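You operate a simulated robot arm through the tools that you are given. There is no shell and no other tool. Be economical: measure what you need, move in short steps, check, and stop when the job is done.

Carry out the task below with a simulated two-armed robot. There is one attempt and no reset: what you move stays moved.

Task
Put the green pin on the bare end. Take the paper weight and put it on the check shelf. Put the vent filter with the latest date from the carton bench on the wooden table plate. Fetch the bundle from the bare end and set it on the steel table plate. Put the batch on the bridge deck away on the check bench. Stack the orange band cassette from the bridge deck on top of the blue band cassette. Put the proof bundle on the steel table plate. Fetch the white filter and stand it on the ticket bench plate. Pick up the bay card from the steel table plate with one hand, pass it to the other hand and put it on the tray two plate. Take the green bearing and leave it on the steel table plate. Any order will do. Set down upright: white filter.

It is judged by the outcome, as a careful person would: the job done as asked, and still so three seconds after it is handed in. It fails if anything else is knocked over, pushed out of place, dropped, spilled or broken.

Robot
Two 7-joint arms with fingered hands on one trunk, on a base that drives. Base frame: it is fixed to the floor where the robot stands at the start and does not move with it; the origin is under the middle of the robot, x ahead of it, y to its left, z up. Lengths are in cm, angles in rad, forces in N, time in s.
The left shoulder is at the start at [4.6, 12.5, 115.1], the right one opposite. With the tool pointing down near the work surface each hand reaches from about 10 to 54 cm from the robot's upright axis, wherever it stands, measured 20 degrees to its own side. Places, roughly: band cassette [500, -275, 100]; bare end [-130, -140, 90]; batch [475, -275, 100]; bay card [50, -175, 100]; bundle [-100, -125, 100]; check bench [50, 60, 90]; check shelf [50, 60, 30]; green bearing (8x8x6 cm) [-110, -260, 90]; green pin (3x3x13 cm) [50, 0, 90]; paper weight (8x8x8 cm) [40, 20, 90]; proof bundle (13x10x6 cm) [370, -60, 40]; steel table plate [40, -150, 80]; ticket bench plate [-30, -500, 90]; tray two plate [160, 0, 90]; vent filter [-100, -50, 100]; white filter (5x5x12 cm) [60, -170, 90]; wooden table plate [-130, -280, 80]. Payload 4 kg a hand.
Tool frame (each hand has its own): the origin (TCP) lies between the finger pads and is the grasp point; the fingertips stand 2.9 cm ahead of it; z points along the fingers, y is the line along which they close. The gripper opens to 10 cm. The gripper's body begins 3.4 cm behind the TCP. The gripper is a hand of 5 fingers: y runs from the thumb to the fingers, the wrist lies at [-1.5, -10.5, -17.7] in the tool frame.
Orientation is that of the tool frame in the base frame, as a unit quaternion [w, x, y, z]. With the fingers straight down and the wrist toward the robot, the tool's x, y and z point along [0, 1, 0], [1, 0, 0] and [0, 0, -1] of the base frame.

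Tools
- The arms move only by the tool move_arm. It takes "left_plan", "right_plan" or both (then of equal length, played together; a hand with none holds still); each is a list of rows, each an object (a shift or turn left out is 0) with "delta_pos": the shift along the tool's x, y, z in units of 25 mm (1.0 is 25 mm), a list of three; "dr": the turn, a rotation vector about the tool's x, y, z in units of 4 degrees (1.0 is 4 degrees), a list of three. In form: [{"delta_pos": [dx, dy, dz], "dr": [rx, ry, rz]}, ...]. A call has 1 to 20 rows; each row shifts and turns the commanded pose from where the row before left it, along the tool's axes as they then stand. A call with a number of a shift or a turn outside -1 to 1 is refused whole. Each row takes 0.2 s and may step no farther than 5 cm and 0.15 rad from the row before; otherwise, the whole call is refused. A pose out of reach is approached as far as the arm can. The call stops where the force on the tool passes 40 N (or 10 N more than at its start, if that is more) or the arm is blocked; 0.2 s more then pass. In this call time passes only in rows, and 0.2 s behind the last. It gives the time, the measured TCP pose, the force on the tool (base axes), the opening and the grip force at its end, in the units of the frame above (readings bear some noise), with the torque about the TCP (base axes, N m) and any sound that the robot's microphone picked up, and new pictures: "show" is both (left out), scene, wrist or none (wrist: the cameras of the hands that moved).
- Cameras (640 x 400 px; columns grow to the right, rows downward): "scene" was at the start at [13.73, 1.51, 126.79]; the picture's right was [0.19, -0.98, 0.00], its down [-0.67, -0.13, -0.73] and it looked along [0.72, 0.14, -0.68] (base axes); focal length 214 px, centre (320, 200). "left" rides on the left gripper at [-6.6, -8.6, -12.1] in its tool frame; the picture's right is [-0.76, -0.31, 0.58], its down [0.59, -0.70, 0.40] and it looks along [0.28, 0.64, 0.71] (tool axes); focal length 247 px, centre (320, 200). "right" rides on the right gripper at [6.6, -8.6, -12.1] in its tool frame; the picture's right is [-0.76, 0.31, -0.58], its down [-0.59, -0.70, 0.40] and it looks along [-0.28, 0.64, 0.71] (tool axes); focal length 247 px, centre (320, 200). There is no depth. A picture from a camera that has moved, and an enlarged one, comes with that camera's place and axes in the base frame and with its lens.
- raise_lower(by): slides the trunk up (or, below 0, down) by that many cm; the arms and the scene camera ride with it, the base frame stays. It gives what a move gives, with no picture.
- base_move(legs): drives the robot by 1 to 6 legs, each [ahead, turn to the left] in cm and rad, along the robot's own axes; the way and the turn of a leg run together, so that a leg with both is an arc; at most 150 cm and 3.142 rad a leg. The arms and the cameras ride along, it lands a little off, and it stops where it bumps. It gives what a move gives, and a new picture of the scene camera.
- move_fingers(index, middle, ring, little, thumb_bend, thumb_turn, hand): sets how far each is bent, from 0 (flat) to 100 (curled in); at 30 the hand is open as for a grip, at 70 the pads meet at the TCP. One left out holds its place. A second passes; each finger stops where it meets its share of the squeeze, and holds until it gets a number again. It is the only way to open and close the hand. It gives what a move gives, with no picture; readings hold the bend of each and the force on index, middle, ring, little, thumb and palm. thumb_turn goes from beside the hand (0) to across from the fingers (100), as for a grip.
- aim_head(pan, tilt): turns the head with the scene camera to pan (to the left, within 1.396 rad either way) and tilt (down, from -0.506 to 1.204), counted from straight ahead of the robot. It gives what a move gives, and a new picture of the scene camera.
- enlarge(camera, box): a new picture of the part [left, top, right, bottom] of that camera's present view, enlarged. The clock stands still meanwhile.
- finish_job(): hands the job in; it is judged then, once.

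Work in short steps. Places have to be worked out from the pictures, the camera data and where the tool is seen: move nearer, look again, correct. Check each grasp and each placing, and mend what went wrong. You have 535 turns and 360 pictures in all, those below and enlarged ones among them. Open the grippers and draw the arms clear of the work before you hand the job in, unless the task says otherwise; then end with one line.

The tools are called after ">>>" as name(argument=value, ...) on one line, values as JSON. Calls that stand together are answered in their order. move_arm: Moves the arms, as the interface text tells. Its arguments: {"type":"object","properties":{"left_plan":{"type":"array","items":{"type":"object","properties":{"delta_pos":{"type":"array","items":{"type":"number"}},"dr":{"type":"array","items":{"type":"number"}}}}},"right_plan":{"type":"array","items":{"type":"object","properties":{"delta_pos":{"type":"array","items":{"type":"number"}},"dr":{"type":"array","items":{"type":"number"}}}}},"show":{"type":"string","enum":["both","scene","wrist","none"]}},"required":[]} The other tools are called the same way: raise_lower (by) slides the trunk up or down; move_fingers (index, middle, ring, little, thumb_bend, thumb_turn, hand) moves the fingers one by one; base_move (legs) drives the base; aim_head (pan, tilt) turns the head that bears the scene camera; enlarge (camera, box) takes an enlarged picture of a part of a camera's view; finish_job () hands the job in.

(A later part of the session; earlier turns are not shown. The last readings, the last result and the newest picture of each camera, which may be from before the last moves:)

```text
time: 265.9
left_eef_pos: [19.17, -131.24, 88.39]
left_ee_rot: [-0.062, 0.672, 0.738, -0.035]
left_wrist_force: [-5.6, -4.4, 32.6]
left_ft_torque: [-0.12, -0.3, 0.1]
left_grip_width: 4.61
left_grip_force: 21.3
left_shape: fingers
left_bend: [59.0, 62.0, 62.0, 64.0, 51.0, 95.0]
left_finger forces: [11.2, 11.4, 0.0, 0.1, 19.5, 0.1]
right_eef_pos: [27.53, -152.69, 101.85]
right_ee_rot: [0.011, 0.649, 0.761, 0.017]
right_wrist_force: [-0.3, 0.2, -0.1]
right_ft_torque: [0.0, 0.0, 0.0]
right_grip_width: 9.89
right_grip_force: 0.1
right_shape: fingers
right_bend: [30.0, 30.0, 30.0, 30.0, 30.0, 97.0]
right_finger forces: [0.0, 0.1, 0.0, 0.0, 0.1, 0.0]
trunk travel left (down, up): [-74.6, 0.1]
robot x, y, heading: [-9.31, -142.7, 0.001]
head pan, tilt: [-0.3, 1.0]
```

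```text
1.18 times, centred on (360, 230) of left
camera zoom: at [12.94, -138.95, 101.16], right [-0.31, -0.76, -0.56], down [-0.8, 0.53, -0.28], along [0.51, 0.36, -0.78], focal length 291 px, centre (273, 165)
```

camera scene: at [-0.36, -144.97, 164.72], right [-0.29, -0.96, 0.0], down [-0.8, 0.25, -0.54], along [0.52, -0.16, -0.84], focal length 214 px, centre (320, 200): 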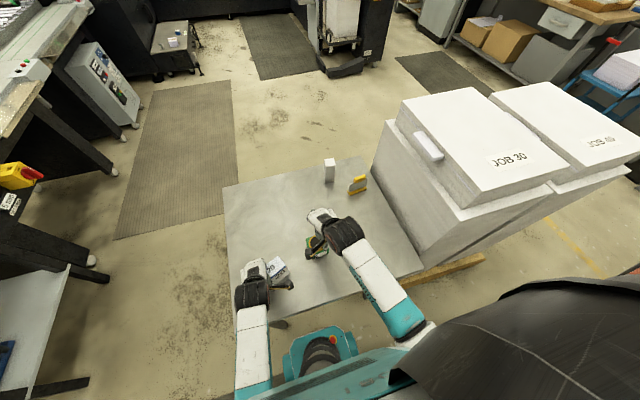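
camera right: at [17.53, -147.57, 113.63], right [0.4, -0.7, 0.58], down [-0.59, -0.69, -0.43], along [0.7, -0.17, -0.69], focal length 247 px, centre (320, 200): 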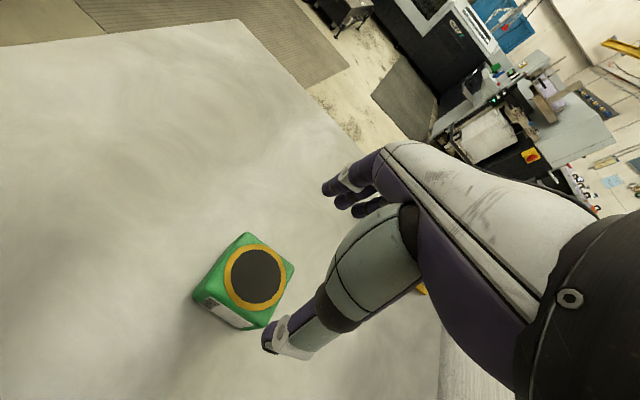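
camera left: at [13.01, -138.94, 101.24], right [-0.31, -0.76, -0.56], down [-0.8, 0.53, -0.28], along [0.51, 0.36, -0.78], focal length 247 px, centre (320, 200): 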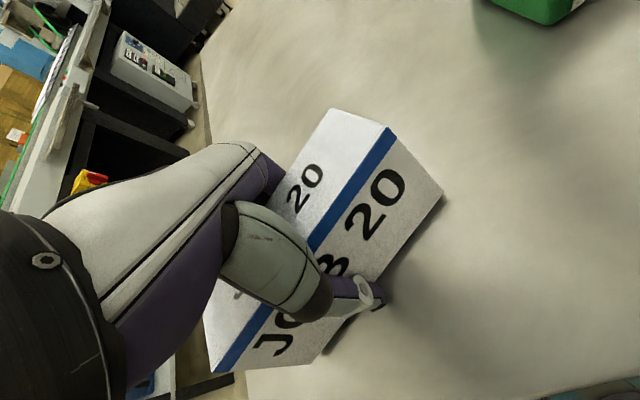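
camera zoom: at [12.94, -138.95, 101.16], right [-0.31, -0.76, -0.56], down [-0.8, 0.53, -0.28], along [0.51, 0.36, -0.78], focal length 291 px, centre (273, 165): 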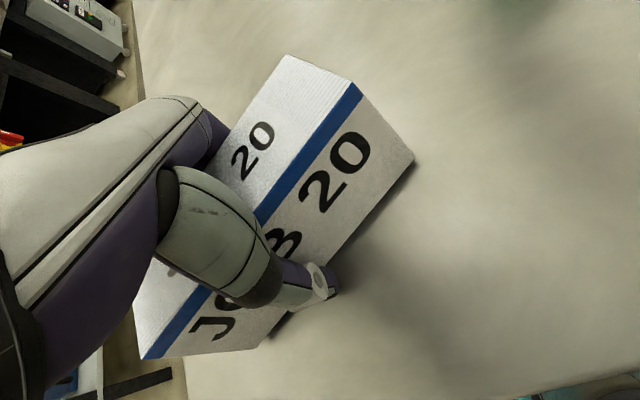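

The bundle rests fully within the table. I relieve the push upward and open fully.

>>> move_arm(left_plan=[{"delta_pos": [0, 0, -0.15]}, {"delta_pos": [0, 0, -0.15]}], show="none")

>>> move_fingers(hand="left", index=30, middle=30, ring=30, little=30, thumb_bend=30)

>>> enlarge(camera="left", box=[0, 0, 640, 400])

```text
time: 266.5
left_eef_pos: [19.25, -131.07, 88.84]
left_ee_rot: [-0.065, 0.672, 0.737, -0.037]
left_wrist_force: [0.2, -0.6, -3.6]
left_ft_torque: [0.03, -0.04, -0.02]
left_grip_width: 4.54
left_grip_force: 6.2
left_shape: fingers
left_bend: [57.0, 60.0, 62.0, 64.0, 50.0, 97.0]
left_finger forces: [5.7, 0.6, 0.0, 0.0, 5.5, 0.0]
right_eef_pos: [27.7, -152.6, 101.78]
right_ee_rot: [0.011, 0.649, 0.761, 0.016]
right_wrist_force: [-0.3, 0.0, -0.3]
right_ft_torque: [0.02, 0.0, 0.02]
right_grip_width: 9.87
right_grip_force: 0.0
right_shape: fingers
right_bend: [30.0, 30.0, 30.0, 30.0, 30.0, 97.0]
right_finger forces: [0.0, 0.0, 0.1, 0.0, 0.0, 0.0]
trunk travel left (down, up): [-74.6, 0.1]
robot x, y, heading: [-9.46, -142.6, 0.006]
head pan, tilt: [-0.3, 1.0]
```

```text
time: 267.5
left_eef_pos: [19.26, -131.26, 88.89]
left_ee_rot: [-0.063, 0.673, 0.736, -0.036]
left_wrist_force: [0.2, 0.1, -0.4]
left_ft_torque: [0.0, 0.0, 0.0]
left_grip_width: 9.88
left_grip_force: 0.1
left_shape: fingers
left_bend: [30.0, 30.0, 30.0, 30.0, 30.0, 97.0]
left_finger forces: [0.0, 0.0, 0.0, 0.0, 0.0, 0.0]
right_eef_pos: [27.71, -152.44, 101.89]
right_ee_rot: [0.011, 0.649, 0.761, 0.016]
right_wrist_force: [-0.5, 0.5, -0.4]
right_ft_torque: [-0.02, 0.01, -0.02]
right_grip_width: 9.88
right_grip_force: 0.1
right_shape: fingers
right_bend: [30.0, 30.0, 30.0, 30.0, 30.0, 97.0]
right_finger forces: [0.0, 0.1, 0.0, 0.0, 0.1, 0.0]
trunk travel left (down, up): [-74.6, 0.1]
robot x, y, heading: [-9.55, -142.76, -0.001]
head pan, tilt: [-0.3, 1.0]
```

```text
1.00 times, centred on (320, 200) of left
camera zoom: at [13.13, -138.89, 101.82], right [-0.32, -0.76, -0.56], down [-0.8, 0.53, -0.27], along [0.51, 0.36, -0.78], focal length 247 px, centre (320, 200)
```

zoom: 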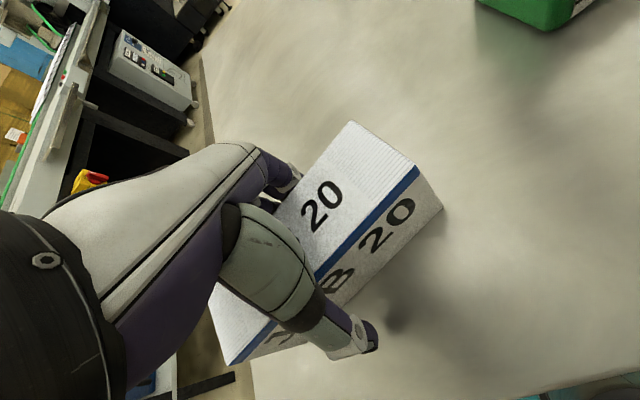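

Released and upright. I raise the left hand straight up, levelling it.

>>> move_arm(left_plan=[{"delta_pos": [0, -0.13, -0.9]}, {"delta_pos": [0, -0.13, -0.9]}, {"delta_pos": [0, -0.13, -0.9]}, {"delta_pos": [0, -0.13, -0.9]}, {"delta_pos": [0, 0, -0.9], "dr": [-0.9, 0, 0]}, {"delta_pos": [0, 0.4, -0.9], "dr": [-0.9, 0, 0]}, {"delta_pos": [0, 0.4, -0.9]}], show="both")

```text
time: 269.1
left_eef_pos: [20.8, -130.57, 103.75]
left_ee_rot: [-0.037, 0.682, 0.731, 0.016]
left_wrist_force: [0.0, -0.9, -0.9]
left_ft_torque: [0.0, 0.01, 0.01]
left_grip_width: 9.88
left_grip_force: 0.1
left_shape: fingers
left_bend: [30.0, 30.0, 30.0, 30.0, 30.0, 98.0]
left_finger forces: [0.0, 0.0, 0.1, 0.0, 0.1, 0.0]
right_eef_pos: [27.54, -152.58, 101.91]
right_ee_rot: [0.011, 0.648, 0.761, 0.016]
right_wrist_force: [-0.2, -0.4, 1.2]
right_ft_torque: [0.03, 0.0, 0.02]
right_grip_width: 9.89
right_grip_force: 0.1
right_shape: fingers
right_bend: [30.0, 30.0, 30.0, 30.0, 30.0, 97.0]
right_finger forces: [0.1, 0.0, 0.1, 0.0, 0.0, 0.0]
trunk travel left (down, up): [-74.6, 0.1]
robot x, y, heading: [-9.76, -142.75, 0.001]
head pan, tilt: [-0.3, 1.0]
camera scene: at [-0.42, -144.98, 164.72], right [-0.29, -0.96, 0.0], down [-0.8, 0.25, -0.54], along [0.52, -0.16, -0.84], focal length 214 px, centre (320, 200)
camera left: at [13.14, -138.63, 115.72], right [-0.27, -0.73, -0.62], down [-0.75, 0.57, -0.33], along [0.6, 0.38, -0.71], focal length 247 px, centre (320, 200)
```

scene: 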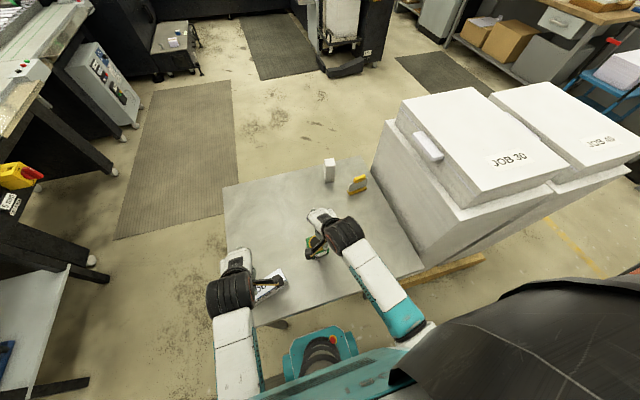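
left: 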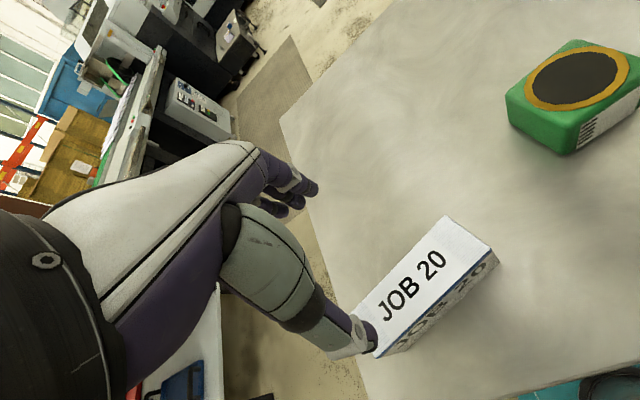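

Bundle and bearing stand on the steel table. Now I zoom in on the white filter and the bay card.

>>> enlarge(camera="scene", box=[290, 140, 410, 220])

>>> enlarge(camera="right", box=[300, 160, 500, 360])

```text
5.00 times, centred on (350, 180) of scene
camera zoom: at [-0.42, -144.98, 164.72], right [-0.29, -0.96, 0.0], down [-0.8, 0.25, -0.54], along [0.52, -0.16, -0.84], focal length 1072 px, centre (170, 300)
```

zoom: 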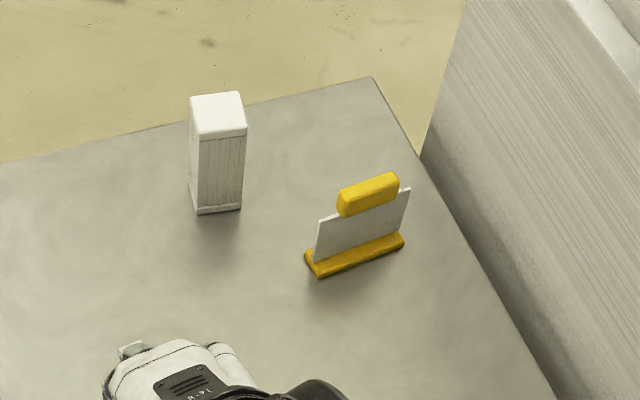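

```text
2.00 times, centred on (400, 260) of right
camera zoom: at [17.51, -147.57, 113.62], right [0.4, -0.71, 0.58], down [-0.59, -0.69, -0.43], along [0.7, -0.17, -0.69], focal length 494 px, centre (160, 80)
```

zoom: 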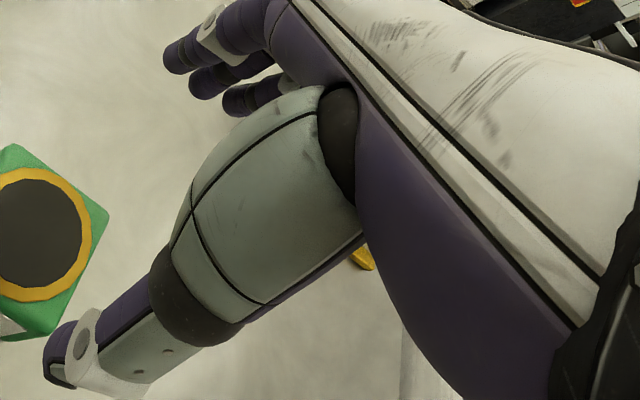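

The bay card (yellow foot and grip) is at about (50, -179), the white filter at (59, -170). They are far from here and near the paper stack, so I go round to the far side of the steel table.

>>> base_move(legs=[[-38, 0], [0, 1.571], [66, 0], [0, -1.571], [133, 0]])

>>> base_move(legs=[[0, -1.571]])

```text
time: 281.5
left_eef_pos: [-25.08, -50.86, 103.58]
left_ee_rot: [-0.06, 0.527, 0.848, 0.02]
left_wrist_force: [0.1, 0.0, -0.1]
left_ft_torque: [-0.02, -0.01, 0.01]
left_grip_width: 9.86
left_grip_force: 0.1
left_shape: fingers
left_bend: [30.0, 30.0, 30.0, 30.0, 30.0, 98.0]
left_finger forces: [0.1, 0.1, 0.0, 0.0, 0.0, 0.1]
right_eef_pos: [-8.92, -70.47, 101.99]
right_ee_rot: [0.009, 0.491, 0.871, 0.021]
right_wrist_force: [-0.5, -0.1, -0.3]
right_ft_torque: [-0.01, 0.01, -0.01]
right_grip_width: 9.91
right_grip_force: 0.0
right_shape: fingers
right_bend: [30.0, 30.0, 30.0, 30.0, 30.0, 98.0]
right_finger forces: [0.0, 0.0, 0.0, 0.0, 0.0, 0.1]
trunk travel left (down, up): [-74.6, 0.1]
robot x, y, heading: [-47.21, -75.47, 0.59]
head pan, tilt: [-0.3, 1.0]
stopped in leg 4: the robot was blocked; the commanded pose is now the measured one
camera scene: at [-38.53, -72.26, 164.73], right [0.29, -0.96, 0.0], down [-0.81, -0.24, -0.54], along [0.52, 0.16, -0.84], focal length 214 px, centre (320, 200)
```

scene: 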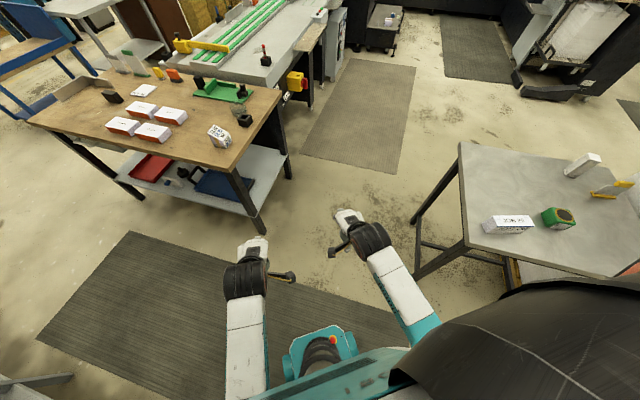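

```text
time: 282.3
left_eef_pos: [-25.13, -50.67, 103.44]
left_ee_rot: [-0.06, 0.527, 0.847, 0.019]
left_wrist_force: [0.1, -0.2, -0.6]
left_ft_torque: [0.0, 0.01, 0.0]
left_grip_width: 9.87
left_grip_force: 0.0
left_shape: fingers
left_bend: [30.0, 30.0, 30.0, 30.0, 30.0, 98.0]
left_finger forces: [0.0, 0.0, 0.0, 0.0, 0.0, 0.0]
right_eef_pos: [-8.84, -70.24, 102.04]
right_ee_rot: [0.01, 0.491, 0.871, 0.021]
right_wrist_force: [-0.6, -0.3, 0.1]
right_ft_torque: [-0.04, -0.01, 0.02]
right_grip_width: 9.84
right_grip_force: 0.1
right_shape: fingers
right_bend: [30.0, 30.0, 30.0, 30.0, 30.0, 98.0]
right_finger forces: [0.0, 0.0, 0.1, 0.0, 0.1, 0.0]
trunk travel left (down, up): [-74.6, 0.1]
robot x, y, heading: [-47.3, -75.6, 0.588]
head pan, tilt: [-0.3, 1.0]
stopped in leg 1: the robot was blocked; the commanded pose is now the measured one
camera scene: at [-38.47, -71.96, 164.72], right [0.29, -0.96, 0.0], down [-0.81, -0.24, -0.54], along [0.52, 0.15, -0.84], focal length 214 px, centre (320, 200)
```

scene: 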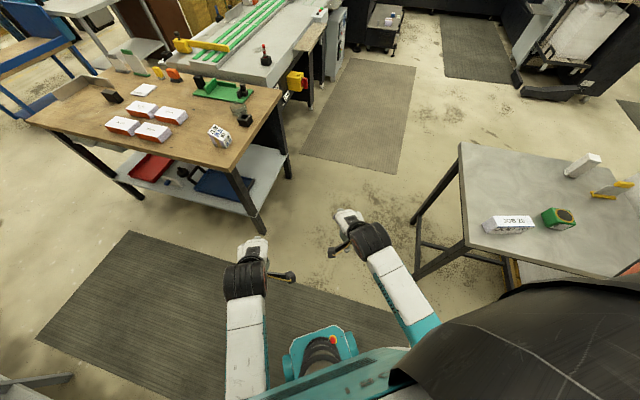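

The rear of the base touched something on the carton-bench side while turning. I drive forward 18 cm first and then finish the turn.

>>> base_move(legs=[[18, 0], [0, -0.588]])

```text
time: 285.4
left_eef_pos: [0.11, -56.96, 103.33]
left_ee_rot: [-0.051, 0.75, 0.659, 0.036]
left_wrist_force: [0.1, 0.2, 0.4]
left_ft_torque: [-0.03, -0.02, -0.01]
left_grip_width: 9.9
left_grip_force: 0.0
left_shape: fingers
left_bend: [30.0, 30.0, 30.0, 30.0, 30.0, 98.0]
left_finger forces: [0.0, 0.1, 0.1, 0.0, 0.0, 0.1]
right_eef_pos: [2.65, -82.37, 102.0]
right_ee_rot: [0.014, 0.722, 0.691, 0.018]
right_wrist_force: [0.4, -0.4, -0.4]
right_ft_torque: [0.01, -0.01, 0.02]
right_grip_width: 9.86
right_grip_force: 0.1
right_shape: fingers
right_bend: [30.0, 30.0, 30.0, 30.0, 30.0, 98.0]
right_finger forces: [0.0, 0.0, 0.0, 0.1, 0.0, 0.1]
trunk travel left (down, up): [-74.6, 0.1]
robot x, y, heading: [-32.02, -65.06, 0.003]
head pan, tilt: [-0.3, 1.0]
camera scene: at [-22.89, -67.4, 164.72], right [-0.3, -0.96, 0.0], down [-0.8, 0.25, -0.54], along [0.52, -0.16, -0.84], focal length 214 px, centre (320, 200)
```

scene: 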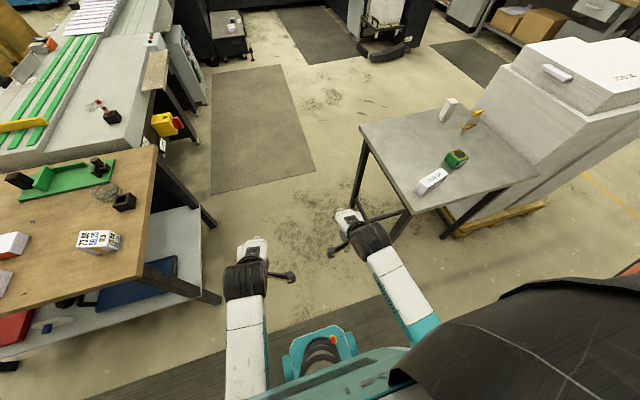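

The corridor is clear. I drive ahead to x≈88 and turn to face the steel table.

>>> base_move(legs=[[120, 0], [0, -1.571]])

>>> aim_head(pan=0.0, tilt=0.8)

```text
time: 295.4
left_eef_pos: [95.0, -97.93, 103.47]
left_ee_rot: [-0.011, 0.995, -0.083, 0.062]
left_wrist_force: [-0.9, 0.4, 0.3]
left_ft_torque: [0.0, -0.02, -0.03]
left_grip_width: 9.87
left_grip_force: 0.0
left_shape: fingers
left_bend: [30.0, 30.0, 30.0, 30.0, 30.0, 98.0]
left_finger forces: [0.1, 0.0, 0.0, 0.0, 0.0, 0.0]
right_eef_pos: [69.62, -99.66, 101.95]
right_ee_rot: [0.023, 0.999, -0.04, 0.0]
right_wrist_force: [-0.8, 0.2, 0.6]
right_ft_torque: [-0.02, 0.01, 0.03]
right_grip_width: 9.87
right_grip_force: 0.1
right_shape: fingers
right_bend: [30.0, 30.0, 30.0, 30.0, 30.0, 98.0]
right_finger forces: [0.1, 0.0, 0.1, 0.1, 0.0, 0.1]
trunk travel left (down, up): [-74.6, 0.1]
robot x, y, heading: [87.86, -65.9, -1.608]
head pan, tilt: [-0.3, 1.0]
camera scene: at [85.29, -74.99, 164.72], right [-0.94, 0.33, 0.0], down [0.28, 0.79, -0.54], along [-0.18, -0.51, -0.84], focal length 214 px, centre (320, 200)
```

scene: 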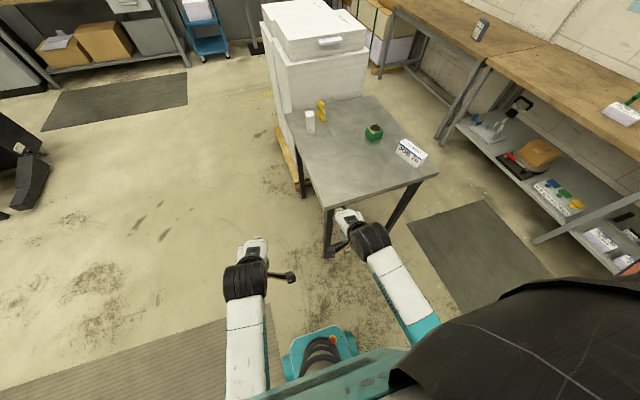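

```text
time: 296.2
left_eef_pos: [94.88, -98.1, 103.35]
left_ee_rot: [-0.01, 0.995, -0.082, 0.062]
left_wrist_force: [0.4, -0.2, -0.1]
left_ft_torque: [0.0, -0.02, -0.02]
left_grip_width: 9.83
left_grip_force: 0.0
left_shape: fingers
left_bend: [30.0, 30.0, 30.0, 30.0, 30.0, 98.0]
left_finger forces: [0.0, 0.0, 0.0, 0.0, 0.0, 0.0]
right_eef_pos: [69.45, -99.63, 102.01]
right_ee_rot: [0.023, 0.999, -0.04, 0.001]
right_wrist_force: [0.1, 0.8, -0.7]
right_ft_torque: [0.03, 0.0, 0.02]
right_grip_width: 9.86
right_grip_force: 0.0
right_shape: fingers
right_bend: [30.0, 30.0, 30.0, 30.0, 30.0, 98.0]
right_finger forces: [0.1, 0.0, 0.0, 0.0, 0.0, 0.1]
trunk travel left (down, up): [-74.6, 0.1]
robot x, y, heading: [87.58, -65.36, -1.609]
head pan, tilt: [0.0, 0.799]
camera scene: at [87.29, -76.48, 166.23], right [-1.0, 0.04, 0.0], down [0.03, 0.72, -0.7], along [-0.03, -0.7, -0.72], focal length 214 px, centre (320, 200)
```

scene: 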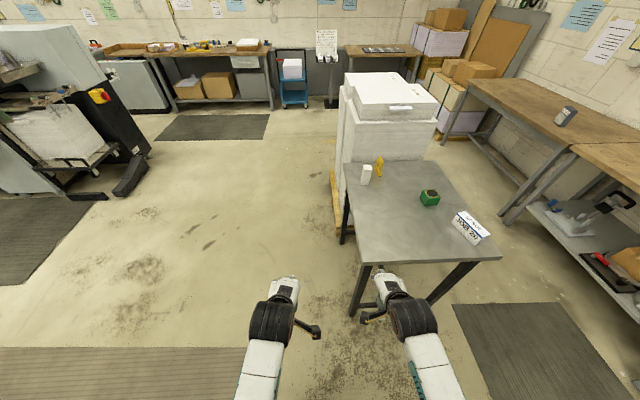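

The stack ends near x=70, so from the far side my elbow is free. I drive around to about (108, -143) and turn to face the table.

>>> base_move(legs=[[0, 0.3], [80, 0], [0, -1.6]])

>>> aim_head(pan=0.2, tilt=0.85)

```text
time: 305.4
left_eef_pos: [79.28, -158.87, 103.39]
left_ee_rot: [0.03, 0.736, -0.674, 0.055]
left_wrist_force: [-0.3, 0.5, 0.4]
left_ft_torque: [-0.01, -0.01, -0.05]
left_grip_width: 9.88
left_grip_force: 0.1
left_shape: fingers
left_bend: [30.0, 30.0, 30.0, 30.0, 30.0, 98.0]
left_finger forces: [0.0, 0.0, 0.1, 0.0, 0.1, 0.0]
right_eef_pos: [71.19, -134.55, 102.11]
right_ee_rot: [0.018, 0.766, -0.643, -0.014]
right_wrist_force: [0.1, -0.7, -0.1]
right_ft_torque: [-0.04, 0.0, 0.01]
right_grip_width: 9.89
right_grip_force: 0.1
right_shape: fingers
right_bend: [30.0, 30.0, 30.0, 30.0, 30.0, 98.0]
right_finger forces: [0.0, 0.0, 0.0, 0.1, 0.0, 0.0]
trunk travel left (down, up): [-74.6, 0.1]
robot x, y, heading: [108.55, -143.71, -2.924]
head pan, tilt: [0.0, 0.799]
camera scene: at [98.11, -146.27, 166.23], right [-0.22, 0.98, 0.0], down [0.7, 0.16, -0.7], along [-0.68, -0.15, -0.72], focal length 214 px, centre (320, 200)
```

scene: 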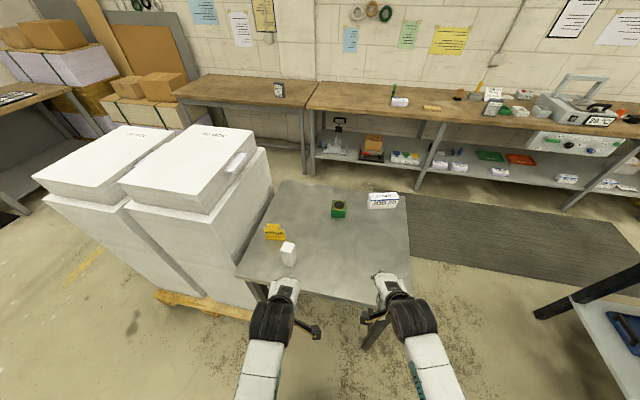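

```text
time: 306.1
left_eef_pos: [79.25, -158.86, 103.38]
left_ee_rot: [0.03, 0.736, -0.674, 0.055]
left_wrist_force: [0.1, -0.4, 0.1]
left_ft_torque: [-0.03, -0.02, -0.01]
left_grip_width: 9.89
left_grip_force: 0.1
left_shape: fingers
left_bend: [30.0, 30.0, 30.0, 30.0, 30.0, 98.0]
left_finger forces: [0.1, 0.0, 0.0, 0.0, 0.1, 0.0]
right_eef_pos: [71.17, -134.66, 102.04]
right_ee_rot: [0.018, 0.766, -0.642, -0.014]
right_wrist_force: [0.1, -0.9, 0.3]
right_ft_torque: [-0.01, 0.0, -0.05]
right_grip_width: 9.85
right_grip_force: 0.1
right_shape: fingers
right_bend: [30.0, 30.0, 30.0, 30.0, 30.0, 98.0]
right_finger forces: [0.1, 0.0, 0.0, 0.0, 0.0, 0.0]
trunk travel left (down, up): [-74.6, 0.1]
robot x, y, heading: [108.55, -144.06, -2.922]
head pan, tilt: [0.201, 0.85]
camera scene: at [98.84, -147.7, 165.83], right [-0.41, 0.91, 0.0], down [0.69, 0.31, -0.66], along [-0.6, -0.27, -0.75], focal length 214 px, centre (320, 200)
```

scene: 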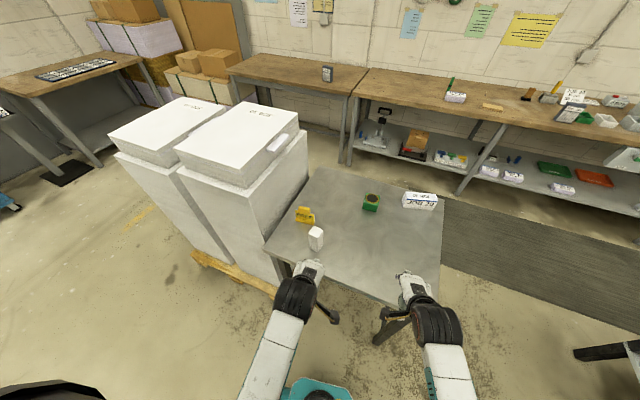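

I drive 14 cm closer and look with the left wrist camera.

>>> base_move(legs=[[14, 0]])

>>> enlarge(camera="left", box=[0, 0, 640, 400])

>>> enlarge(camera="scene", box=[220, 180, 380, 300])

```text
time: 307.4
left_eef_pos: [65.42, -162.09, 103.42]
left_ee_rot: [0.03, 0.737, -0.672, 0.055]
left_wrist_force: [-0.4, 0.7, -0.8]
left_ft_torque: [0.01, 0.01, 0.0]
left_grip_width: 9.86
left_grip_force: 0.1
left_shape: fingers
left_bend: [30.0, 30.0, 30.0, 30.0, 30.0, 98.0]
left_finger forces: [0.0, 0.0, 0.0, 0.1, 0.1, 0.1]
right_eef_pos: [57.42, -137.93, 102.0]
right_ee_rot: [0.018, 0.767, -0.641, -0.012]
right_wrist_force: [0.3, -0.1, 1.0]
right_ft_torque: [-0.01, -0.03, 0.0]
right_grip_width: 9.87
right_grip_force: 0.1
right_shape: fingers
right_bend: [30.0, 30.0, 30.0, 30.0, 30.0, 98.0]
right_finger forces: [0.1, 0.0, 0.0, 0.0, 0.0, 0.1]
trunk travel left (down, up): [-74.6, 0.1]
robot x, y, heading: [94.31, -146.94, -2.917]
head pan, tilt: [0.201, 0.85]
camera scene: at [85.01, -150.84, 165.83], right [-0.41, 0.91, 0.0], down [0.69, 0.31, -0.66], along [-0.6, -0.27, -0.75], focal length 214 px, centre (320, 200)
```

scene: 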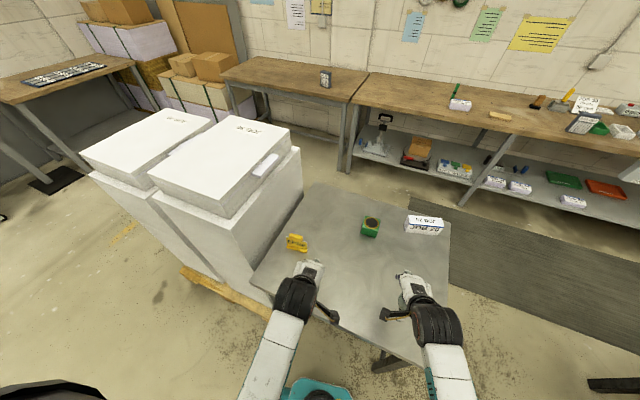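

```text
1.00 times, centred on (320, 200) of left
camera zoom: at [72.93, -153.22, 114.91], right [0.26, 0.71, -0.66], down [0.77, -0.56, -0.3], along [-0.58, -0.43, -0.69], focal length 247 px, centre (320, 200)
```

zoom: 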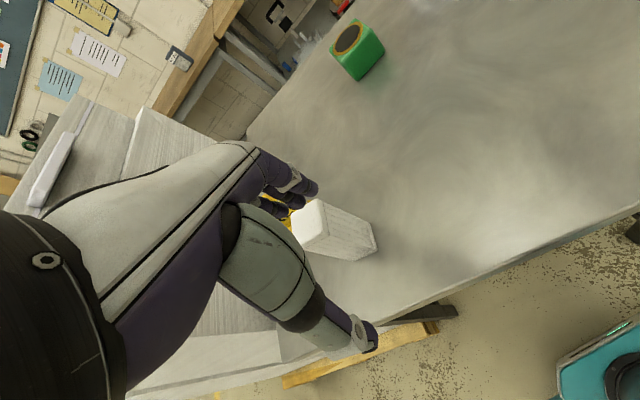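

```text
3.33 times, centred on (300, 240) of scene
camera zoom: at [85.01, -150.84, 165.83], right [-0.41, 0.91, 0.0], down [0.69, 0.31, -0.66], along [-0.6, -0.27, -0.75], focal length 715 px, centre (387, 67)
```

zoom: 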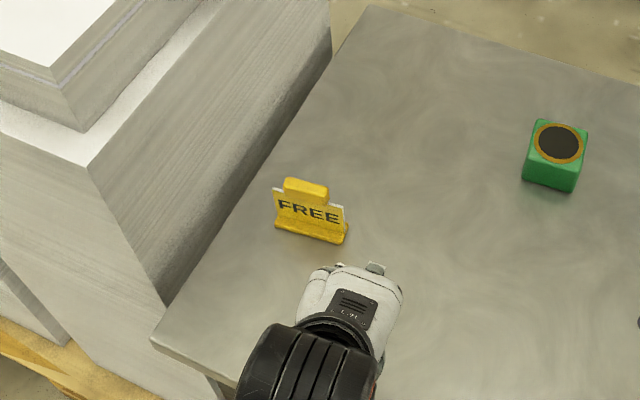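

The bay card reads "FREE"; its grip is at (48.9, -177.7, 94). I level the left hand and bring it over the card at z≈104.

>>> move_arm(left_plan=[{"delta_pos": [0, 0, 0], "dr": [-0.2, -0.85, 0]}, {"delta_pos": [0, 0, 0], "dr": [-0.2, -0.85, 0]}, {"delta_pos": [0.74, 0.9, 0]}, {"delta_pos": [0.74, 0.9, 0]}, {"delta_pos": [0.74, 0.9, 0]}, {"delta_pos": [0.74, 0.9, 0]}, {"delta_pos": [0.74, 0.9, 0], "dr": [0, 0, -0.7]}, {"delta_pos": [0.74, 0.9, 0]}, {"delta_pos": [0.74, 0.9, 0]}, {"delta_pos": [0.74, 0.9, 0]}], show="both")

```text
time: 309.6
left_eef_pos: [49.3, -178.8, 103.31]
left_ee_rot: [0.0, 0.755, -0.655, 0.002]
left_wrist_force: [-0.9, 0.9, 0.2]
left_ft_torque: [0.01, 0.0, -0.02]
left_grip_width: 9.86
left_grip_force: 0.0
left_shape: fingers
left_bend: [30.0, 30.0, 30.0, 30.0, 30.0, 98.0]
left_finger forces: [0.0, 0.0, 0.0, 0.1, 0.1, 0.0]
right_eef_pos: [57.3, -137.86, 101.96]
right_ee_rot: [0.018, 0.767, -0.641, -0.012]
right_wrist_force: [0.6, 0.3, 0.2]
right_ft_torque: [0.04, 0.0, 0.04]
right_grip_width: 9.88
right_grip_force: 0.0
right_shape: fingers
right_bend: [30.0, 30.0, 30.0, 30.0, 30.0, 98.0]
right_finger forces: [0.0, 0.0, 0.0, 0.0, 0.0, 0.0]
trunk travel left (down, up): [-74.6, 0.1]
robot x, y, heading: [94.75, -147.09, -2.923]
head pan, tilt: [0.201, 0.85]
camera scene: at [84.98, -150.92, 165.82], right [-0.41, 0.91, 0.0], down [0.69, 0.31, -0.66], along [-0.6, -0.27, -0.75], focal length 214 px, centre (320, 200)
camera left: at [56.85, -171.0, 115.5], right [0.2, 0.79, -0.58], down [0.78, -0.48, -0.39], along [-0.59, -0.37, -0.71], focal length 247 px, centre (320, 200)
```

scene: 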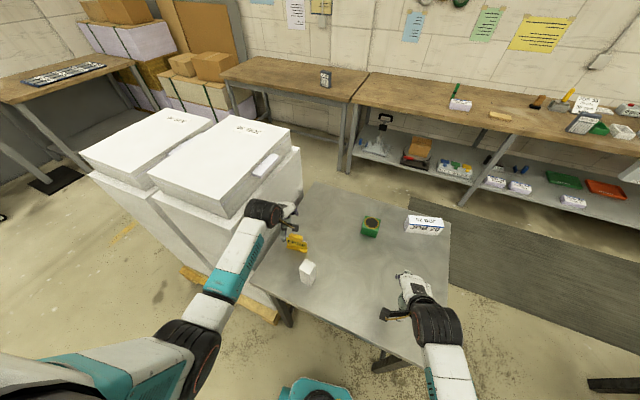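
left: 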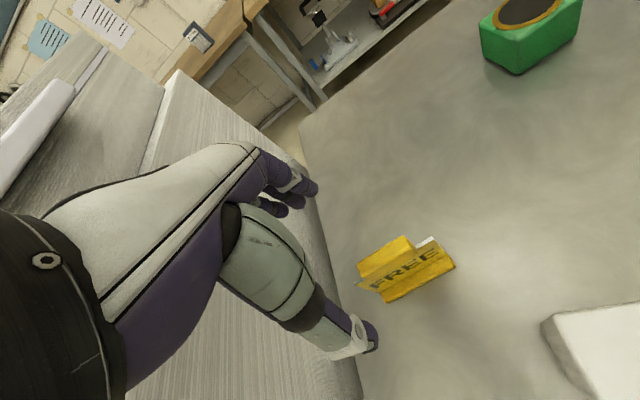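

The grip is at (49.2, -177.2). I descend to z≈92.4 and close.

>>> move_arm(left_plan=[{"delta_pos": [-0.35, 0, 0.9]}, {"delta_pos": [0, 0, 1]}, {"delta_pos": [0, 0, 1]}, {"delta_pos": [0, 0, 0.9]}, {"delta_pos": [0, 0, 0.5]}], show="wrist")

>>> move_fingers(hand="left", index=80, middle=80, ring=80, little=80, thumb_bend=80)

>>> enlarge(camera="left", box=[160, 100, 480, 400])

```text
time: 310.9
left_eef_pos: [49.08, -177.89, 92.55]
left_ee_rot: [0.001, 0.755, -0.656, 0.001]
left_wrist_force: [0.0, 0.2, 0.4]
left_ft_torque: [-0.04, 0.0, 0.0]
left_grip_width: 9.86
left_grip_force: 0.0
left_shape: fingers
left_bend: [30.0, 30.0, 30.0, 30.0, 30.0, 98.0]
left_finger forces: [0.1, 0.0, 0.0, 0.0, 0.0, 0.0]
right_eef_pos: [57.33, -137.92, 102.04]
right_ee_rot: [0.018, 0.767, -0.642, -0.013]
right_wrist_force: [0.3, 0.5, 0.4]
right_ft_torque: [-0.01, 0.0, 0.04]
right_grip_width: 9.86
right_grip_force: 0.1
right_shape: fingers
right_bend: [30.0, 30.0, 30.0, 30.0, 30.0, 98.0]
right_finger forces: [0.0, 0.0, 0.1, 0.1, 0.0, 0.0]
trunk travel left (down, up): [-74.6, 0.1]
robot x, y, heading: [94.94, -147.06, -2.921]
head pan, tilt: [0.201, 0.85]
camera left: at [56.77, -170.06, 104.66], right [0.2, 0.79, -0.58], down [0.78, -0.49, -0.39], along [-0.59, -0.37, -0.71], focal length 247 px, centre (320, 200)
```

left: 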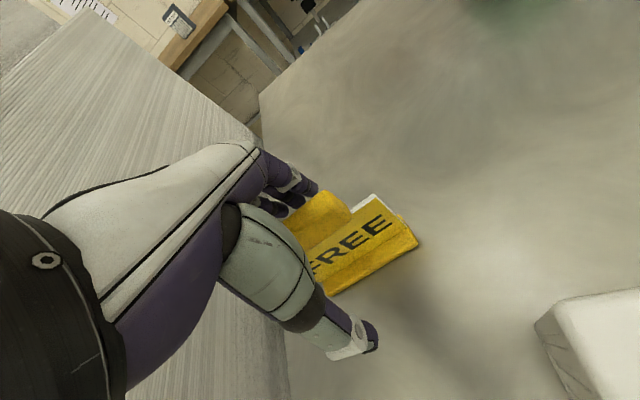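

```text
time: 311.9
left_eef_pos: [49.26, -177.86, 92.5]
left_ee_rot: [-0.001, 0.755, -0.656, 0.002]
left_wrist_force: [0.3, 0.4, -0.7]
left_ft_torque: [-0.03, 0.04, -0.01]
left_grip_width: 0.0
left_grip_force: 13.0
left_shape: fingers
left_bend: [78.0, 78.0, 80.0, 80.0, 72.0, 95.0]
left_finger forces: [10.0, 3.2, 0.0, 0.0, 13.0, 0.0]
right_eef_pos: [57.44, -137.76, 102.1]
right_ee_rot: [0.019, 0.767, -0.641, -0.014]
right_wrist_force: [-0.3, 0.1, -0.4]
right_ft_torque: [-0.01, 0.01, -0.02]
right_grip_width: 9.88
right_grip_force: 0.0
right_shape: fingers
right_bend: [30.0, 30.0, 30.0, 30.0, 30.0, 98.0]
right_finger forces: [0.0, 0.0, 0.0, 0.0, 0.0, 0.1]
trunk travel left (down, up): [-74.6, 0.1]
robot x, y, heading: [95.18, -147.06, -2.92]
head pan, tilt: [0.201, 0.85]
```

```text
1.33 times, centred on (320, 250) of left
camera zoom: at [56.78, -170.05, 104.67], right [0.2, 0.79, -0.58], down [0.78, -0.49, -0.39], along [-0.59, -0.37, -0.71], focal length 329 px, centre (320, 133)
```

zoom: 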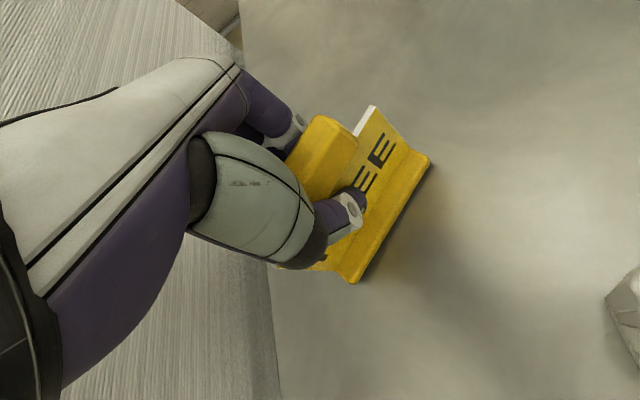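

The hand pinches the plate just below the grip. I lift and check.

>>> move_arm(left_plan=[{"delta_pos": [0, 0, -0.3]}, {"delta_pos": [0, 0, -0.5]}, {"delta_pos": [0, 0, -1]}, {"delta_pos": [0, 0, -1]}, {"delta_pos": [0, 0, -1]}, {"delta_pos": [0, 0, -1]}], show="wrist")

```text
time: 313.2
left_eef_pos: [49.14, -177.95, 104.49]
left_ee_rot: [0.0, 0.755, -0.656, 0.003]
left_wrist_force: [0.7, -1.3, -0.5]
left_ft_torque: [0.02, 0.0, -0.06]
left_grip_width: 0.01
left_grip_force: 13.5
left_shape: fingers
left_bend: [78.0, 78.0, 80.0, 80.0, 72.0, 95.0]
left_finger forces: [10.0, 3.0, 0.1, 0.1, 12.9, 0.0]
right_eef_pos: [57.37, -137.93, 102.14]
right_ee_rot: [0.019, 0.767, -0.641, -0.012]
right_wrist_force: [-0.4, -0.1, 0.2]
right_ft_torque: [-0.02, -0.02, -0.01]
right_grip_width: 9.89
right_grip_force: 0.0
right_shape: fingers
right_bend: [30.0, 30.0, 30.0, 30.0, 30.0, 98.0]
right_finger forces: [0.0, 0.0, 0.0, 0.0, 0.0, 0.0]
trunk travel left (down, up): [-74.6, 0.1]
robot x, y, heading: [94.91, -146.84, -2.919]
head pan, tilt: [0.201, 0.85]
camera left: at [56.68, -170.1, 116.7], right [0.2, 0.79, -0.58], down [0.78, -0.48, -0.39], along [-0.59, -0.37, -0.71], focal length 247 px, centre (320, 200)
```

left: 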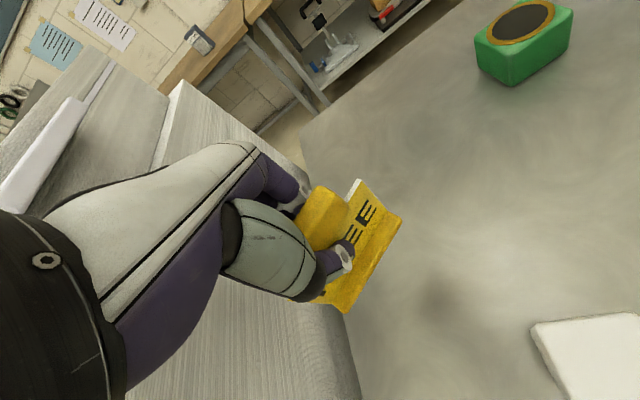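

The card is held by the left hand. To leave room for the right hand at the hand-over I will set the card down in the free middle of the table and re-grip it nearer its one end. I drive forward 9 cm and move the card to about (40, -168).

>>> base_move(legs=[[9, 0]])

>>> move_arm(left_plan=[{"delta_pos": [-0.9, 0, 0]}, {"delta_pos": [-0.9, 0, 0]}, {"delta_pos": [-0.9, 0, 0]}, {"delta_pos": [-0.9, 0, 0]}, {"delta_pos": [0, 0, 0.9]}, {"delta_pos": [0, 0, 0.9]}, {"delta_pos": [0, 0, 0.9]}, {"delta_pos": [0, 0, 0.9]}, {"delta_pos": [0, 0, 0.5]}, {"delta_pos": [0, 0, 0.15]}, {"delta_pos": [0, 0, 0.15]}, {"delta_pos": [0, 0, 0.15]}, {"delta_pos": [0, 0, 0.15]}, {"delta_pos": [0, 0, 0.15]}], show="both")

```text
time: 314.4
left_eef_pos: [40.44, -179.8, 104.44]
left_ee_rot: [0.0, 0.756, -0.655, 0.003]
left_wrist_force: [0.9, -0.9, -0.8]
left_ft_torque: [0.02, -0.02, 0.01]
left_grip_width: 0.02
left_grip_force: 12.4
left_shape: fingers
left_bend: [78.0, 78.0, 80.0, 80.0, 72.0, 95.0]
left_finger forces: [9.9, 3.1, 0.1, 0.0, 13.0, 0.1]
right_eef_pos: [48.62, -139.71, 102.07]
right_ee_rot: [0.018, 0.767, -0.642, -0.013]
right_wrist_force: [-0.6, 0.7, -0.9]
right_ft_torque: [-0.01, -0.04, -0.01]
right_grip_width: 9.84
right_grip_force: 0.0
right_shape: fingers
right_bend: [30.0, 30.0, 30.0, 30.0, 30.0, 98.0]
right_finger forces: [0.0, 0.0, 0.0, 0.0, 0.1, 0.0]
trunk travel left (down, up): [-74.6, 0.1]
robot x, y, heading: [86.33, -148.66, -2.919]
head pan, tilt: [0.201, 0.85]
camera scene: at [76.3, -152.79, 165.82], right [-0.41, 0.91, 0.0], down [0.69, 0.31, -0.66], along [-0.6, -0.27, -0.75], focal length 214 px, centre (320, 200)
```

scene: 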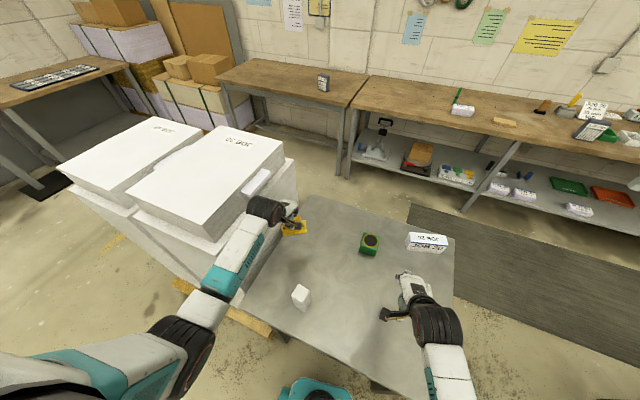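

```text
time: 317.4
left_eef_pos: [39.29, -170.8, 92.26]
left_ee_rot: [0.0, 0.756, -0.655, 0.003]
left_wrist_force: [0.2, -0.1, -0.6]
left_ft_torque: [0.02, -0.01, -0.02]
left_grip_width: 0.0
left_grip_force: 12.4
left_shape: fingers
left_bend: [78.0, 78.0, 80.0, 80.0, 72.0, 95.0]
left_finger forces: [10.0, 3.0, 0.0, 0.0, 12.9, 0.0]
right_eef_pos: [48.79, -139.74, 102.0]
right_ee_rot: [0.017, 0.767, -0.642, -0.012]
right_wrist_force: [-0.4, -0.4, -0.5]
right_ft_torque: [0.03, 0.0, -0.01]
right_grip_width: 9.87
right_grip_force: 0.2
right_shape: fingers
right_bend: [30.0, 30.0, 30.0, 30.0, 30.0, 98.0]
right_finger forces: [0.0, 0.0, 0.1, 0.0, 0.0, 0.0]
trunk travel left (down, up): [-74.6, 0.1]
robot x, y, heading: [86.16, -148.87, -2.918]
head pan, tilt: [0.201, 0.85]
camera scene: at [76.43, -152.76, 165.83], right [-0.41, 0.91, 0.0], down [0.69, 0.31, -0.66], along [-0.6, -0.27, -0.75], focal length 214 px, centre (320, 200)
camera left: at [46.79, -163.13, 104.49], right [0.2, 0.79, -0.58], down [0.78, -0.49, -0.39], along [-0.59, -0.37, -0.71], focal length 247 px, centre (320, 200)
```

scene: 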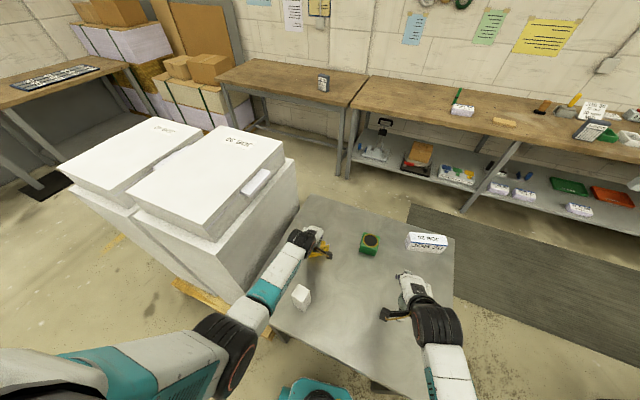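
left: 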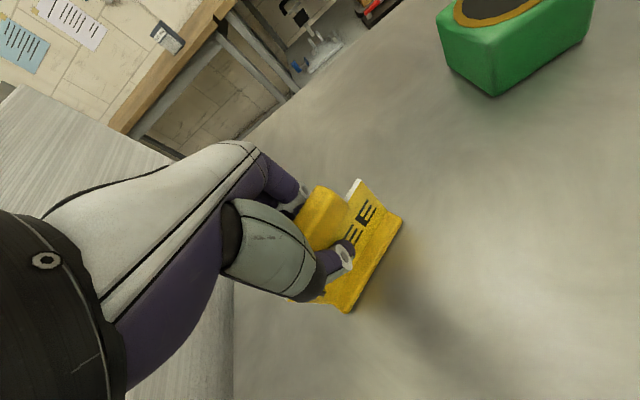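

The card touches down. I release, rise, turn the hand to match the card's direction and look.

>>> move_arm(left_plan=[{"delta_pos": [0, 0, 0.12]}], show="none")

>>> move_fingers(hand="left", index=30, middle=30, ring=30, little=30, thumb_bend=30)

>>> move_arm(left_plan=[{"delta_pos": [0, 0, -0.7]}, {"delta_pos": [0, 0, -1]}, {"delta_pos": [0, 0, -1]}, {"delta_pos": [0, 0, -1], "dr": [0, 0, -1]}, {"dr": [0, 0, -1]}, {"dr": [0, 0, -1]}, {"dr": [0, 0, -1]}, {"dr": [0, 0, -1]}, {"dr": [0, 0, -1]}], show="wrist")

```text
time: 317.8
left_eef_pos: [39.36, -170.87, 92.18]
left_ee_rot: [0.001, 0.755, -0.656, 0.002]
left_wrist_force: [0.8, 0.1, 4.1]
left_ft_torque: [0.03, 0.0, -0.03]
left_grip_width: 0.0
left_grip_force: 14.1
left_shape: fingers
left_bend: [78.0, 78.0, 80.0, 80.0, 72.0, 95.0]
left_finger forces: [11.0, 3.4, 0.0, 0.0, 13.6, 0.0]
right_eef_pos: [48.88, -139.79, 102.01]
right_ee_rot: [0.019, 0.767, -0.641, -0.013]
right_wrist_force: [-0.5, -0.6, -0.1]
right_ft_torque: [0.0, 0.01, -0.02]
right_grip_width: 9.87
right_grip_force: 0.0
right_shape: fingers
right_bend: [30.0, 30.0, 30.0, 30.0, 30.0, 98.0]
right_finger forces: [0.0, 0.1, 0.1, 0.0, 0.0, 0.1]
trunk travel left (down, up): [-74.6, 0.1]
robot x, y, heading: [86.2, -149.01, -2.919]
head pan, tilt: [0.201, 0.85]
```

```text
time: 318.8
left_eef_pos: [39.37, -170.98, 92.05]
left_ee_rot: [0.001, 0.755, -0.655, 0.002]
left_wrist_force: [0.4, 0.0, 0.3]
left_ft_torque: [-0.01, -0.01, 0.01]
left_grip_width: 9.82
left_grip_force: 0.0
left_shape: fingers
left_bend: [30.0, 30.0, 30.0, 30.0, 30.0, 97.0]
left_finger forces: [0.0, 0.0, 0.1, 0.0, 0.0, 0.0]
right_eef_pos: [48.82, -139.78, 102.03]
right_ee_rot: [0.018, 0.766, -0.642, -0.014]
right_wrist_force: [0.7, -0.5, -0.6]
right_ft_torque: [0.0, -0.01, 0.03]
right_grip_width: 9.84
right_grip_force: 0.0
right_shape: fingers
right_bend: [30.0, 30.0, 30.0, 30.0, 30.0, 98.0]
right_finger forces: [0.1, 0.0, 0.1, 0.0, 0.1, 0.1]
trunk travel left (down, up): [-74.6, 0.1]
robot x, y, heading: [86.04, -148.65, -2.92]
head pan, tilt: [0.201, 0.85]
```

```text
time: 320.9
left_eef_pos: [40.36, -173.63, 100.35]
left_ee_rot: [0.016, 0.877, -0.48, 0.023]
left_wrist_force: [-0.1, -0.5, 0.4]
left_ft_torque: [0.02, 0.02, 0.01]
left_grip_width: 9.85
left_grip_force: 0.2
left_shape: fingers
left_bend: [30.0, 30.0, 30.0, 30.0, 30.0, 98.0]
left_finger forces: [0.0, 0.1, 0.1, 0.1, 0.0, 0.1]
right_eef_pos: [48.7, -139.71, 101.98]
right_ee_rot: [0.019, 0.767, -0.642, -0.013]
right_wrist_force: [-0.1, -0.1, -0.4]
right_ft_torque: [-0.04, 0.03, 0.01]
right_grip_width: 9.86
right_grip_force: 0.0
right_shape: fingers
right_bend: [30.0, 30.0, 30.0, 30.0, 30.0, 98.0]
right_finger forces: [0.0, 0.1, 0.1, 0.0, 0.0, 0.0]
trunk travel left (down, up): [-74.6, 0.1]
robot x, y, heading: [86.38, -148.93, -2.92]
head pan, tilt: [0.201, 0.85]
stopped in row 9 (left hand): the arm was blocked; the commanded pose is now the measured one
camera left: at [43.85, -162.87, 112.09], right [-0.13, 0.77, -0.62], down [0.92, -0.14, -0.37], along [-0.37, -0.62, -0.69], focal length 247 px, centre (320, 200)
```

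left: 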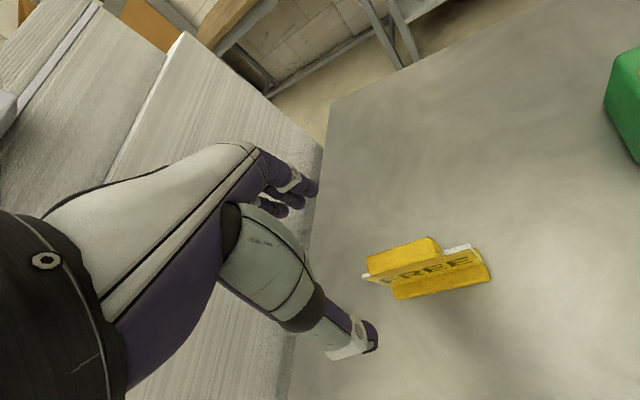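

The arm got blocked at the end of the turn. I check what it touches.

>>> aim_head(pan=0.6, tilt=0.95)

```text
time: 321.8
left_eef_pos: [40.42, -173.63, 100.46]
left_ee_rot: [0.015, 0.876, -0.481, 0.023]
left_wrist_force: [-0.1, -0.4, 0.1]
left_ft_torque: [-0.01, 0.04, -0.01]
left_grip_width: 9.85
left_grip_force: 0.1
left_shape: fingers
left_bend: [30.0, 30.0, 30.0, 30.0, 30.0, 98.0]
left_finger forces: [0.0, 0.1, 0.0, 0.0, 0.0, 0.0]
right_eef_pos: [48.76, -139.76, 102.09]
right_ee_rot: [0.018, 0.767, -0.641, -0.012]
right_wrist_force: [0.5, -0.2, -0.3]
right_ft_torque: [-0.02, -0.02, -0.01]
right_grip_width: 9.85
right_grip_force: 0.1
right_shape: fingers
right_bend: [30.0, 30.0, 30.0, 30.0, 30.0, 98.0]
right_finger forces: [0.0, 0.0, 0.0, 0.0, 0.0, 0.1]
trunk travel left (down, up): [-74.6, 0.1]
robot x, y, heading: [85.98, -148.99, -2.918]
head pan, tilt: [0.6, 0.949]
camera scene: at [78.62, -154.86, 165.08], right [-0.73, 0.68, 0.0], down [0.55, 0.59, -0.58], along [-0.4, -0.43, -0.81], focal length 214 px, centre (320, 200)
```

scene: 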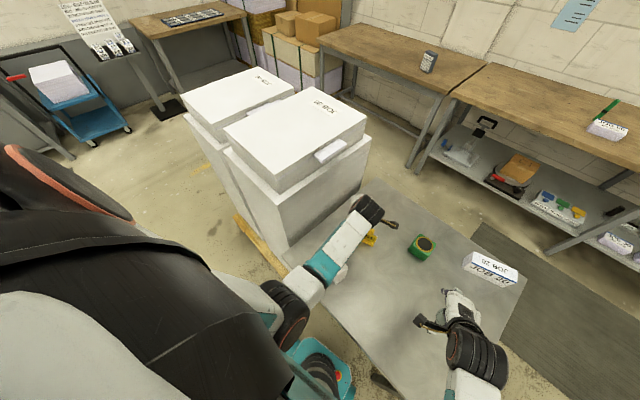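

I zoom in on the area around the forearm to check the white filter.

>>> enlarge(camera="scene", box=[260, 180, 440, 320])

```text
2.86 times, centred on (350, 250) of scene
camera zoom: at [78.62, -154.86, 165.08], right [-0.73, 0.68, 0.0], down [0.55, 0.59, -0.58], along [-0.4, -0.43, -0.81], focal length 613 px, centre (234, 57)
```

zoom: 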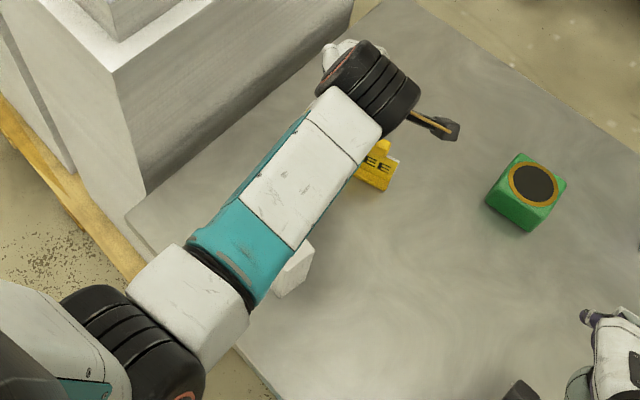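

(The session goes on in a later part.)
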